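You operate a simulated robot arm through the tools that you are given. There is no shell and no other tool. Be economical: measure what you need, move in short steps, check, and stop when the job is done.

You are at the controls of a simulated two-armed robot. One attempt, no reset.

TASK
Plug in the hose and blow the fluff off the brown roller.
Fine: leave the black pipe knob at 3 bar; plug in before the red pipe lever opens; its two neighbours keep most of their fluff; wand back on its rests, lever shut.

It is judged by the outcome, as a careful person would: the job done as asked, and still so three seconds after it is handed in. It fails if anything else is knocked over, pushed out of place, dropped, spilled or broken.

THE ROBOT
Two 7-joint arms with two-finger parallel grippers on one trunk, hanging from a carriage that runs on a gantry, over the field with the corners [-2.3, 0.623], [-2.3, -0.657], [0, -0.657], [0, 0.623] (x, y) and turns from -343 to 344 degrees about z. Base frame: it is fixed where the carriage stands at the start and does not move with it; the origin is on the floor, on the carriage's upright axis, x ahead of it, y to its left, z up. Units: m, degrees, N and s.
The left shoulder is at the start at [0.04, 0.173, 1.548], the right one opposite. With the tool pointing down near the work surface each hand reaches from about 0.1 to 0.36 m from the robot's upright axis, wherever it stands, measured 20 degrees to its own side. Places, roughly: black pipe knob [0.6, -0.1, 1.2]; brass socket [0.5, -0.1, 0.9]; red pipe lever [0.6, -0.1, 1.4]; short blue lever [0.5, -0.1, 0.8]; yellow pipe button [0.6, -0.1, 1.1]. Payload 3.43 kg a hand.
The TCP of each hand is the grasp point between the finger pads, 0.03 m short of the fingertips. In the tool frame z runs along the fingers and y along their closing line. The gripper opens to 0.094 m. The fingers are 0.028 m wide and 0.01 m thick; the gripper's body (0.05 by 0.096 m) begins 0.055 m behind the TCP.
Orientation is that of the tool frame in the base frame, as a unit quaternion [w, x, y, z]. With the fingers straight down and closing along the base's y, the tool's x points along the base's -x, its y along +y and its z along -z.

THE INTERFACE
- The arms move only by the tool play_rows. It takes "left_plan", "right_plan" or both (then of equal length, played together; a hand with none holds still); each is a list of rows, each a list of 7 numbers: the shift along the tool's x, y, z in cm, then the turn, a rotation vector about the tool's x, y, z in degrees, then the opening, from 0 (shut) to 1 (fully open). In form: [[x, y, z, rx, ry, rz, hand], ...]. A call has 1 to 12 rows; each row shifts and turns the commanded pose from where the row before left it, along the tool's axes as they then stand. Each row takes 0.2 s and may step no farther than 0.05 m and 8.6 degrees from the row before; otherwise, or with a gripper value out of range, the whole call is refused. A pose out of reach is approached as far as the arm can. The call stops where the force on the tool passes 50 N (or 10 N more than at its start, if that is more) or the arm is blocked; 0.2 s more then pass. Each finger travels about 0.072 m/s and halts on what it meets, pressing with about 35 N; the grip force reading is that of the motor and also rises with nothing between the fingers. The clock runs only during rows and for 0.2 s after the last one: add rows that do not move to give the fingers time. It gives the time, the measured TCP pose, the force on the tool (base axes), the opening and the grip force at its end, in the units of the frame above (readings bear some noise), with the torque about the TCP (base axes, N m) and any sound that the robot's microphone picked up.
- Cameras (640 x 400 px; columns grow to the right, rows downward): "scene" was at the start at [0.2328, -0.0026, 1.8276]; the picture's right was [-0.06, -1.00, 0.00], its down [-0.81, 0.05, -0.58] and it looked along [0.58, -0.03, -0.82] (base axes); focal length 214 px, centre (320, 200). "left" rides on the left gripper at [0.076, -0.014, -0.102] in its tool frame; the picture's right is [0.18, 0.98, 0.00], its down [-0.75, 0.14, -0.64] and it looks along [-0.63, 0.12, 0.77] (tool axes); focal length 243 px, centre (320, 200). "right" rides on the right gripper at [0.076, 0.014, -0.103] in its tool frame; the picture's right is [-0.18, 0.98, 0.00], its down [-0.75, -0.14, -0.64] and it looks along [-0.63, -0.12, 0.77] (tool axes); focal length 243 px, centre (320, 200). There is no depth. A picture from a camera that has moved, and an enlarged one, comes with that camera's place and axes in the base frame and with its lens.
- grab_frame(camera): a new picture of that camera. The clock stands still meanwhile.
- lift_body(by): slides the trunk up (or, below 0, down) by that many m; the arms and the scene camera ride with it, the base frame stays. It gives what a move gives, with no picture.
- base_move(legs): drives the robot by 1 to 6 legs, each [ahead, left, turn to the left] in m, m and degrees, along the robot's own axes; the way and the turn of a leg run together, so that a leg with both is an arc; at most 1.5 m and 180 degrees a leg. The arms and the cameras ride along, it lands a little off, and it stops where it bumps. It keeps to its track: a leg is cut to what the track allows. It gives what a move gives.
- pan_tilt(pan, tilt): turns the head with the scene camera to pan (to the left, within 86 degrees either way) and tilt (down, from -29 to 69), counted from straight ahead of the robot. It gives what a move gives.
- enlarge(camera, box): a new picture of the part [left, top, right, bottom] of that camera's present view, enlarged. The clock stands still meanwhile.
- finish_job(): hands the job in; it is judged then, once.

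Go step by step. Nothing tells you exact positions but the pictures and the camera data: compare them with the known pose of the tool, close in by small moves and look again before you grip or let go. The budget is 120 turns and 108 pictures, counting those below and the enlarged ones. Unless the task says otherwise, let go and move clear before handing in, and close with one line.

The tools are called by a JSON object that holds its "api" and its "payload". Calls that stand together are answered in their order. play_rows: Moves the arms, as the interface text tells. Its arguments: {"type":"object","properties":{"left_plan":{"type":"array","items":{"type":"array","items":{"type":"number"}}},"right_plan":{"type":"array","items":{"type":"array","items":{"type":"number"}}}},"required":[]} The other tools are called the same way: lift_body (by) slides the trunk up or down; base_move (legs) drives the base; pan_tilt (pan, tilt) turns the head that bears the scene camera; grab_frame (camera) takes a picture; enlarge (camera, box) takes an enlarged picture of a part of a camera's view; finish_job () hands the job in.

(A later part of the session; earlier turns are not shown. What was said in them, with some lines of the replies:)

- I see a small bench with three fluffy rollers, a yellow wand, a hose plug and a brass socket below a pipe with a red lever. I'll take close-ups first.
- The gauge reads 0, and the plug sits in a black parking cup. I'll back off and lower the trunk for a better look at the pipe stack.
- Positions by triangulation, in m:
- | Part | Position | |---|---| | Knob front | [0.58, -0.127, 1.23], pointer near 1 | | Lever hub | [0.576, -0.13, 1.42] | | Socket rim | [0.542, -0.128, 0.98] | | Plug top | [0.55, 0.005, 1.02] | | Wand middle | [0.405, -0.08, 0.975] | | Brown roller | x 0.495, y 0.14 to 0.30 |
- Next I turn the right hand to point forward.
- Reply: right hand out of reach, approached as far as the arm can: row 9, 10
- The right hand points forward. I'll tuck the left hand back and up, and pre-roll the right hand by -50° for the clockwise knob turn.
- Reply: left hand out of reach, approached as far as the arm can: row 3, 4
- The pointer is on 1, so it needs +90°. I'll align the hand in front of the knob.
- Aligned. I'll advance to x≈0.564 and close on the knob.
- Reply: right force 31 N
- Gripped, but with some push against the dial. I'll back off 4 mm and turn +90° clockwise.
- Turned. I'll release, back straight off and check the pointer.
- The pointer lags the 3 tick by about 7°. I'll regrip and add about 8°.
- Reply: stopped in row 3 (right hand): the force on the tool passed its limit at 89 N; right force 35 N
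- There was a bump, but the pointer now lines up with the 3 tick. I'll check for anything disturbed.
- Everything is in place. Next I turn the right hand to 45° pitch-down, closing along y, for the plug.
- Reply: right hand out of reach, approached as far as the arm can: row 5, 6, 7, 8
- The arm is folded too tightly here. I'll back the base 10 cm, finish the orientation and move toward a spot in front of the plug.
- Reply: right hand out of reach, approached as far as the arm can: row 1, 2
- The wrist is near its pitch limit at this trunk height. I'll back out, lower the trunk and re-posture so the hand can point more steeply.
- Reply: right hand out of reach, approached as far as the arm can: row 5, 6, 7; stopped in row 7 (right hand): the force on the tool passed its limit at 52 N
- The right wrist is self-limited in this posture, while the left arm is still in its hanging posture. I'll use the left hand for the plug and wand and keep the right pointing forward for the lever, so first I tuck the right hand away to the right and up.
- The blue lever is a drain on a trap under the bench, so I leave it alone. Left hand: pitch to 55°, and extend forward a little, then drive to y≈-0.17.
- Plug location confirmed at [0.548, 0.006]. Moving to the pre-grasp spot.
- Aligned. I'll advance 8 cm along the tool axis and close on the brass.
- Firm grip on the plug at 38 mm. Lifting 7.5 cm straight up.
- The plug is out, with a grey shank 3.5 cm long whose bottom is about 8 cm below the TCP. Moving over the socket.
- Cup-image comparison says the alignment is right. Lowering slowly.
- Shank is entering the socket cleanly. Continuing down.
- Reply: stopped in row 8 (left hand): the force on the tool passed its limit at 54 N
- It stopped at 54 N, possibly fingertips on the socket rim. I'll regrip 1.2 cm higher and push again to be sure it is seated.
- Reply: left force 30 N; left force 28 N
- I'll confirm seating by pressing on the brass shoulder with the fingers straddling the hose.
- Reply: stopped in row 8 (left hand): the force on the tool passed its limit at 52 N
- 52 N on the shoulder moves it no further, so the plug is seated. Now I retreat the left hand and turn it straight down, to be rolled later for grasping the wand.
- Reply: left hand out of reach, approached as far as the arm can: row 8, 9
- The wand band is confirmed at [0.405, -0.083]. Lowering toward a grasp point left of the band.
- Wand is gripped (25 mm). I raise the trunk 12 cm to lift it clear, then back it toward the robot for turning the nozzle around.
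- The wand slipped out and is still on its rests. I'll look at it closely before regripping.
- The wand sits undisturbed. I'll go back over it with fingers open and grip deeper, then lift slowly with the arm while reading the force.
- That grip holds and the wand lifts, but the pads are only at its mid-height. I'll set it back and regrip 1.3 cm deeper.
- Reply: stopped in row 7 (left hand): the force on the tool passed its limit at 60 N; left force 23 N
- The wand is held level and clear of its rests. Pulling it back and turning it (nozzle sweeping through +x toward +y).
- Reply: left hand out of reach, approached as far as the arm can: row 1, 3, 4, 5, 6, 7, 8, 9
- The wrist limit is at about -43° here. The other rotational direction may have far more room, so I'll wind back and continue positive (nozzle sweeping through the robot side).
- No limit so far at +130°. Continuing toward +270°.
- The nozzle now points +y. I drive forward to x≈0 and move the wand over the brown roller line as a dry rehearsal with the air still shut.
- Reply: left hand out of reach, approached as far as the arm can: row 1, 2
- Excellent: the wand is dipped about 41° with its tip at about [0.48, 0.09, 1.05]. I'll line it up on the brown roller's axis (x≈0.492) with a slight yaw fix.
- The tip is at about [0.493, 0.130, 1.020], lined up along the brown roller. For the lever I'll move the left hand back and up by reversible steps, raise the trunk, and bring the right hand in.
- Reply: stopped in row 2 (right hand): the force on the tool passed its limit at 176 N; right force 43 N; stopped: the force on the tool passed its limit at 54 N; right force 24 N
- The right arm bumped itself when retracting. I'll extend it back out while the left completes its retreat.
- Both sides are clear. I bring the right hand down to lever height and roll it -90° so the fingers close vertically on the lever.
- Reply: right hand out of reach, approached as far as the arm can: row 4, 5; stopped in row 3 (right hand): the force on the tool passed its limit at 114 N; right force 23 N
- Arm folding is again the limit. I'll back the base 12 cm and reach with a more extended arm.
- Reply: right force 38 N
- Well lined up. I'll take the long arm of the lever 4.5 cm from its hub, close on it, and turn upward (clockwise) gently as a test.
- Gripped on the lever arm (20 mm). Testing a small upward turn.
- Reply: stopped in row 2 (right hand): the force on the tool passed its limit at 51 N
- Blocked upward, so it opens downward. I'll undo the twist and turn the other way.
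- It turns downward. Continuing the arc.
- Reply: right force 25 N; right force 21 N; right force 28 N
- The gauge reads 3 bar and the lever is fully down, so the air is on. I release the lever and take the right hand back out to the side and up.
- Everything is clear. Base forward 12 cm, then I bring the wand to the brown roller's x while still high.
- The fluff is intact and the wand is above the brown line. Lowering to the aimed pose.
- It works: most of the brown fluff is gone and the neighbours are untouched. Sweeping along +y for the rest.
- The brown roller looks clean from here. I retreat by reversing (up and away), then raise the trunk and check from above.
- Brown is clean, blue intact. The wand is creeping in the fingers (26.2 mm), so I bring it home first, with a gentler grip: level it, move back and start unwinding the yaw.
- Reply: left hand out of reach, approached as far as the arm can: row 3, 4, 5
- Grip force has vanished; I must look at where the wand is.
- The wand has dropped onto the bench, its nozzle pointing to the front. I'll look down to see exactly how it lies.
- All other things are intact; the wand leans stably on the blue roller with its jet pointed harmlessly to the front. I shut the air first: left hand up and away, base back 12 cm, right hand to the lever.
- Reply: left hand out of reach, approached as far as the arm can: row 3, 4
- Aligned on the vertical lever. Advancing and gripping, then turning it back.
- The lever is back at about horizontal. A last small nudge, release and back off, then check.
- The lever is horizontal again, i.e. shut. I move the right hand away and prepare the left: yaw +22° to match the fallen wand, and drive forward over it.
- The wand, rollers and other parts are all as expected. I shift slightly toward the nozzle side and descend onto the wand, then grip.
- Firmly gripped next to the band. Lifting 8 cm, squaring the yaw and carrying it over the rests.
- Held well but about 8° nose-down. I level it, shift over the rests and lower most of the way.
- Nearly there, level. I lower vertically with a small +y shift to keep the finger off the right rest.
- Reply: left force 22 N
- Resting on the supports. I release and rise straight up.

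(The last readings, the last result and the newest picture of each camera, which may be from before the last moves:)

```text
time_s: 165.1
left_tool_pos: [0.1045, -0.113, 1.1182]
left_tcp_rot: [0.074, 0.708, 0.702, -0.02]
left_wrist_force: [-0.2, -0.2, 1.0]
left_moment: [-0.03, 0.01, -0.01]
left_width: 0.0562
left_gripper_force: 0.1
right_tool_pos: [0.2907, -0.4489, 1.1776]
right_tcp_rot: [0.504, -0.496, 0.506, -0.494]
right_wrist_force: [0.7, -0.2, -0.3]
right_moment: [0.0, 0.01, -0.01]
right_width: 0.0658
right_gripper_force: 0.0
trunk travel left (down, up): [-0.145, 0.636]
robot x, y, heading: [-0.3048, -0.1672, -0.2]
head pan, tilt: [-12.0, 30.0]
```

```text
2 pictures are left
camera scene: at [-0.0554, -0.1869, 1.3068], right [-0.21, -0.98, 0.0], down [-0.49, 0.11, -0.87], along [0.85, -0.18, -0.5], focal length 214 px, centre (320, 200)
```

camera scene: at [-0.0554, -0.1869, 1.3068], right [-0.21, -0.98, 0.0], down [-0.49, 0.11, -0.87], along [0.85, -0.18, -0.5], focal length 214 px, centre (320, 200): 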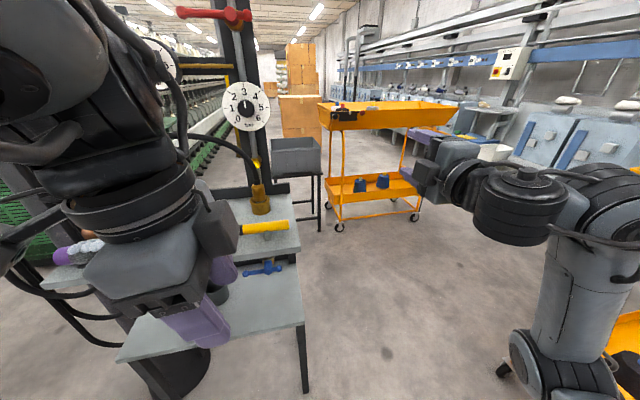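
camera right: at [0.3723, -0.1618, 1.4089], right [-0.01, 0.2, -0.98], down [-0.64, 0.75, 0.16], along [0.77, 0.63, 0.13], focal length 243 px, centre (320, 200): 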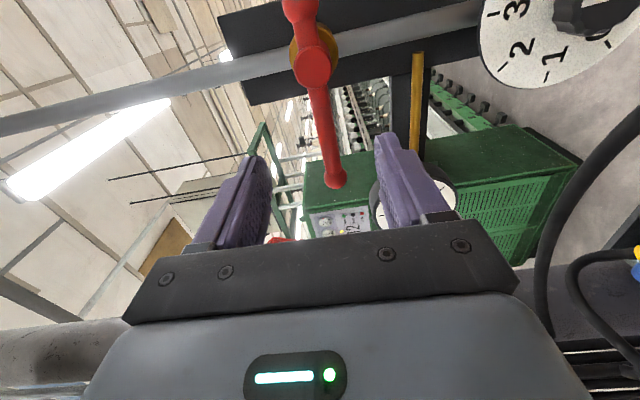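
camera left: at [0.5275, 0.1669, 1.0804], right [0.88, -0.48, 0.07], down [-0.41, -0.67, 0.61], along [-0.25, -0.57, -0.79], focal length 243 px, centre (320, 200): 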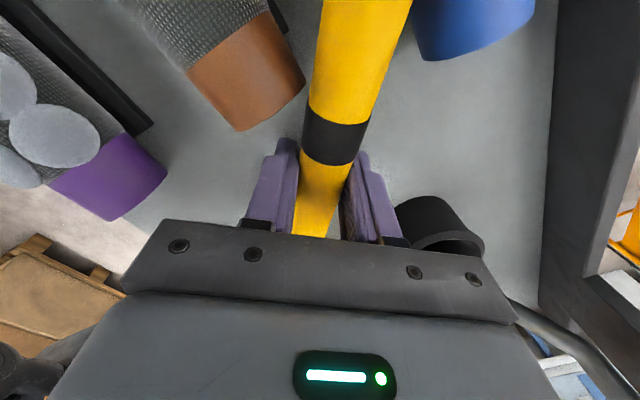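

I raise the trunk and move the left hand aside for a final look.

{"api": "play_rows", "payload": {"left_plan": [[4.5, 0, -1, 0, 0, 0, 0.6], [4.5, 0, -1, 0, 0, 0, 0.6], [4.5, 0, -1, 0, 0, 0, 0.6], [4.5, 0, -1, 0, 0, 0, 0.6], [4.5, 0, -1, 0, 0, 0, 0.6], [0, 0, 0, 0, 0, 0, 0.6]]}}

{"api": "lift_body", "payload": {"by": 0.35}}

{"api": "pan_tilt", "payload": {"pan": 8, "tilt": 45}}

{"api": "enlarge", "payload": {"camera": "scene", "box": [190, 60, 430, 250]}}

```text
time_s: 166.4
left_tool_pos: [0.1254, 0.1086, 1.1237]
left_tcp_rot: [0.074, 0.707, 0.703, -0.021]
left_wrist_force: [-0.3, 1.1, 0.4]
left_moment: [0.02, -0.03, 0.02]
left_width: 0.0562
left_gripper_force: 0.2
left hand out of reach, approached as far as the arm can: row 4, 5
right_tool_pos: [0.2889, -0.4499, 1.1768]
right_tcp_rot: [0.503, -0.497, 0.506, -0.494]
right_wrist_force: [-0.7, 0.3, -0.5]
right_moment: [-0.03, -0.03, 0.03]
right_width: 0.0656
right_gripper_force: 0.0
trunk travel left (down, up): [-0.145, 0.636]
robot x, y, heading: [-0.3009, -0.1703, -0.3]
head pan, tilt: [-12.0, 30.0]
```

```text
time_s: 169.9
left_tool_pos: [0.1253, 0.1083, 1.4754]
left_tcp_rot: [0.074, 0.707, 0.703, -0.02]
left_wrist_force: [0.0, -0.3, -0.3]
left_moment: [-0.01, -0.02, 0.01]
left_width: 0.0562
left_gripper_force: 0.1
right_tool_pos: [0.2909, -0.4489, 1.528]
right_tcp_rot: [0.503, -0.497, 0.506, -0.493]
right_wrist_force: [-0.1, 0.2, 0.3]
right_moment: [0.01, -0.03, 0.01]
right_width: 0.0657
right_gripper_force: 0.0
trunk travel left (down, up): [-0.495, 0.286]
robot x, y, heading: [-0.3034, -0.1687, -0.3]
head pan, tilt: [-12.0, 30.0]
```

```text
time_s: 170.7
left_tool_pos: [0.1248, 0.1084, 1.4752]
left_tcp_rot: [0.074, 0.707, 0.703, -0.02]
left_wrist_force: [0.1, 0.1, 0.6]
left_moment: [0.0, -0.02, 0.01]
left_width: 0.0565
left_gripper_force: 0.1
right_tool_pos: [0.2912, -0.4485, 1.5266]
right_tcp_rot: [0.504, -0.496, 0.506, -0.494]
right_wrist_force: [0.1, -0.4, 0.3]
right_moment: [0.02, 0.01, -0.01]
right_width: 0.0658
right_gripper_force: 0.1
trunk travel left (down, up): [-0.495, 0.286]
robot x, y, heading: [-0.304, -0.1688, 0.2]
head pan, tilt: [8.0, 45.0]
```

```text
2.11 times, centred on (310, 155) of scene
camera zoom: at [-0.0633, -0.1569, 1.6343], right [0.14, -0.99, 0.0], down [-0.7, -0.1, -0.71], along [0.7, 0.1, -0.71], focal length 452 px, centre (341, 295)
```

zoom: 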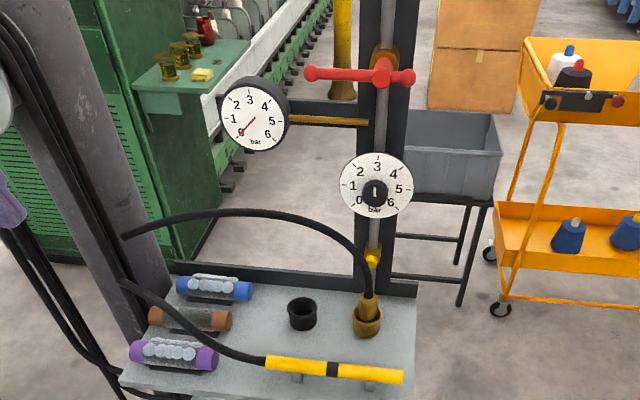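

{"api": "enlarge", "payload": {"camera": "scene", "box": [300, 125, 400, 250]}}

```text
3.20 times, centred on (350, 188) of scene
camera zoom: at [-0.0633, -0.1569, 1.6343], right [0.14, -0.99, 0.0], down [-0.7, -0.1, -0.71], along [0.7, 0.1, -0.71], focal length 686 px, centre (224, 240)
```

zoom: 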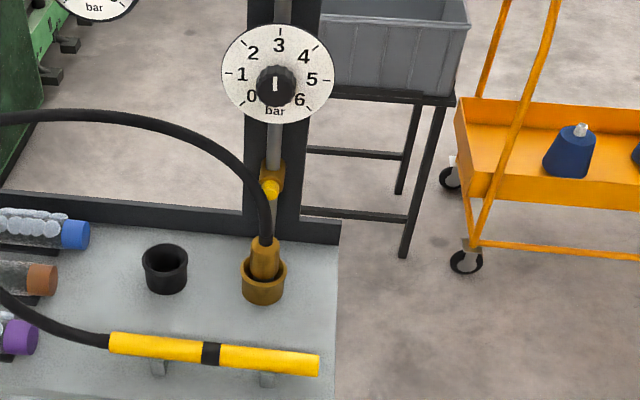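

The picture shows the wand lying on both rests, the plug in the socket, the knob at 3, the lever shut, the gauge at 0, the brown roller clean, and the fluff still on the blue and purple ones. I'm handing in.

{"api": "finish_job", "payload": {}}

```text
The job is handed in.
```

The job is handed in: the hose is plugged in, the brown roller is blown clean and its two neighbours still have their fluff. The knob is at 3 bar, the lever is shut and the wand is back on its rests. On the way the wand slipped from the gripper and fell onto the bench with the air still on. Nothing else was disturbed, and I shut the lever before picking the wand up again.
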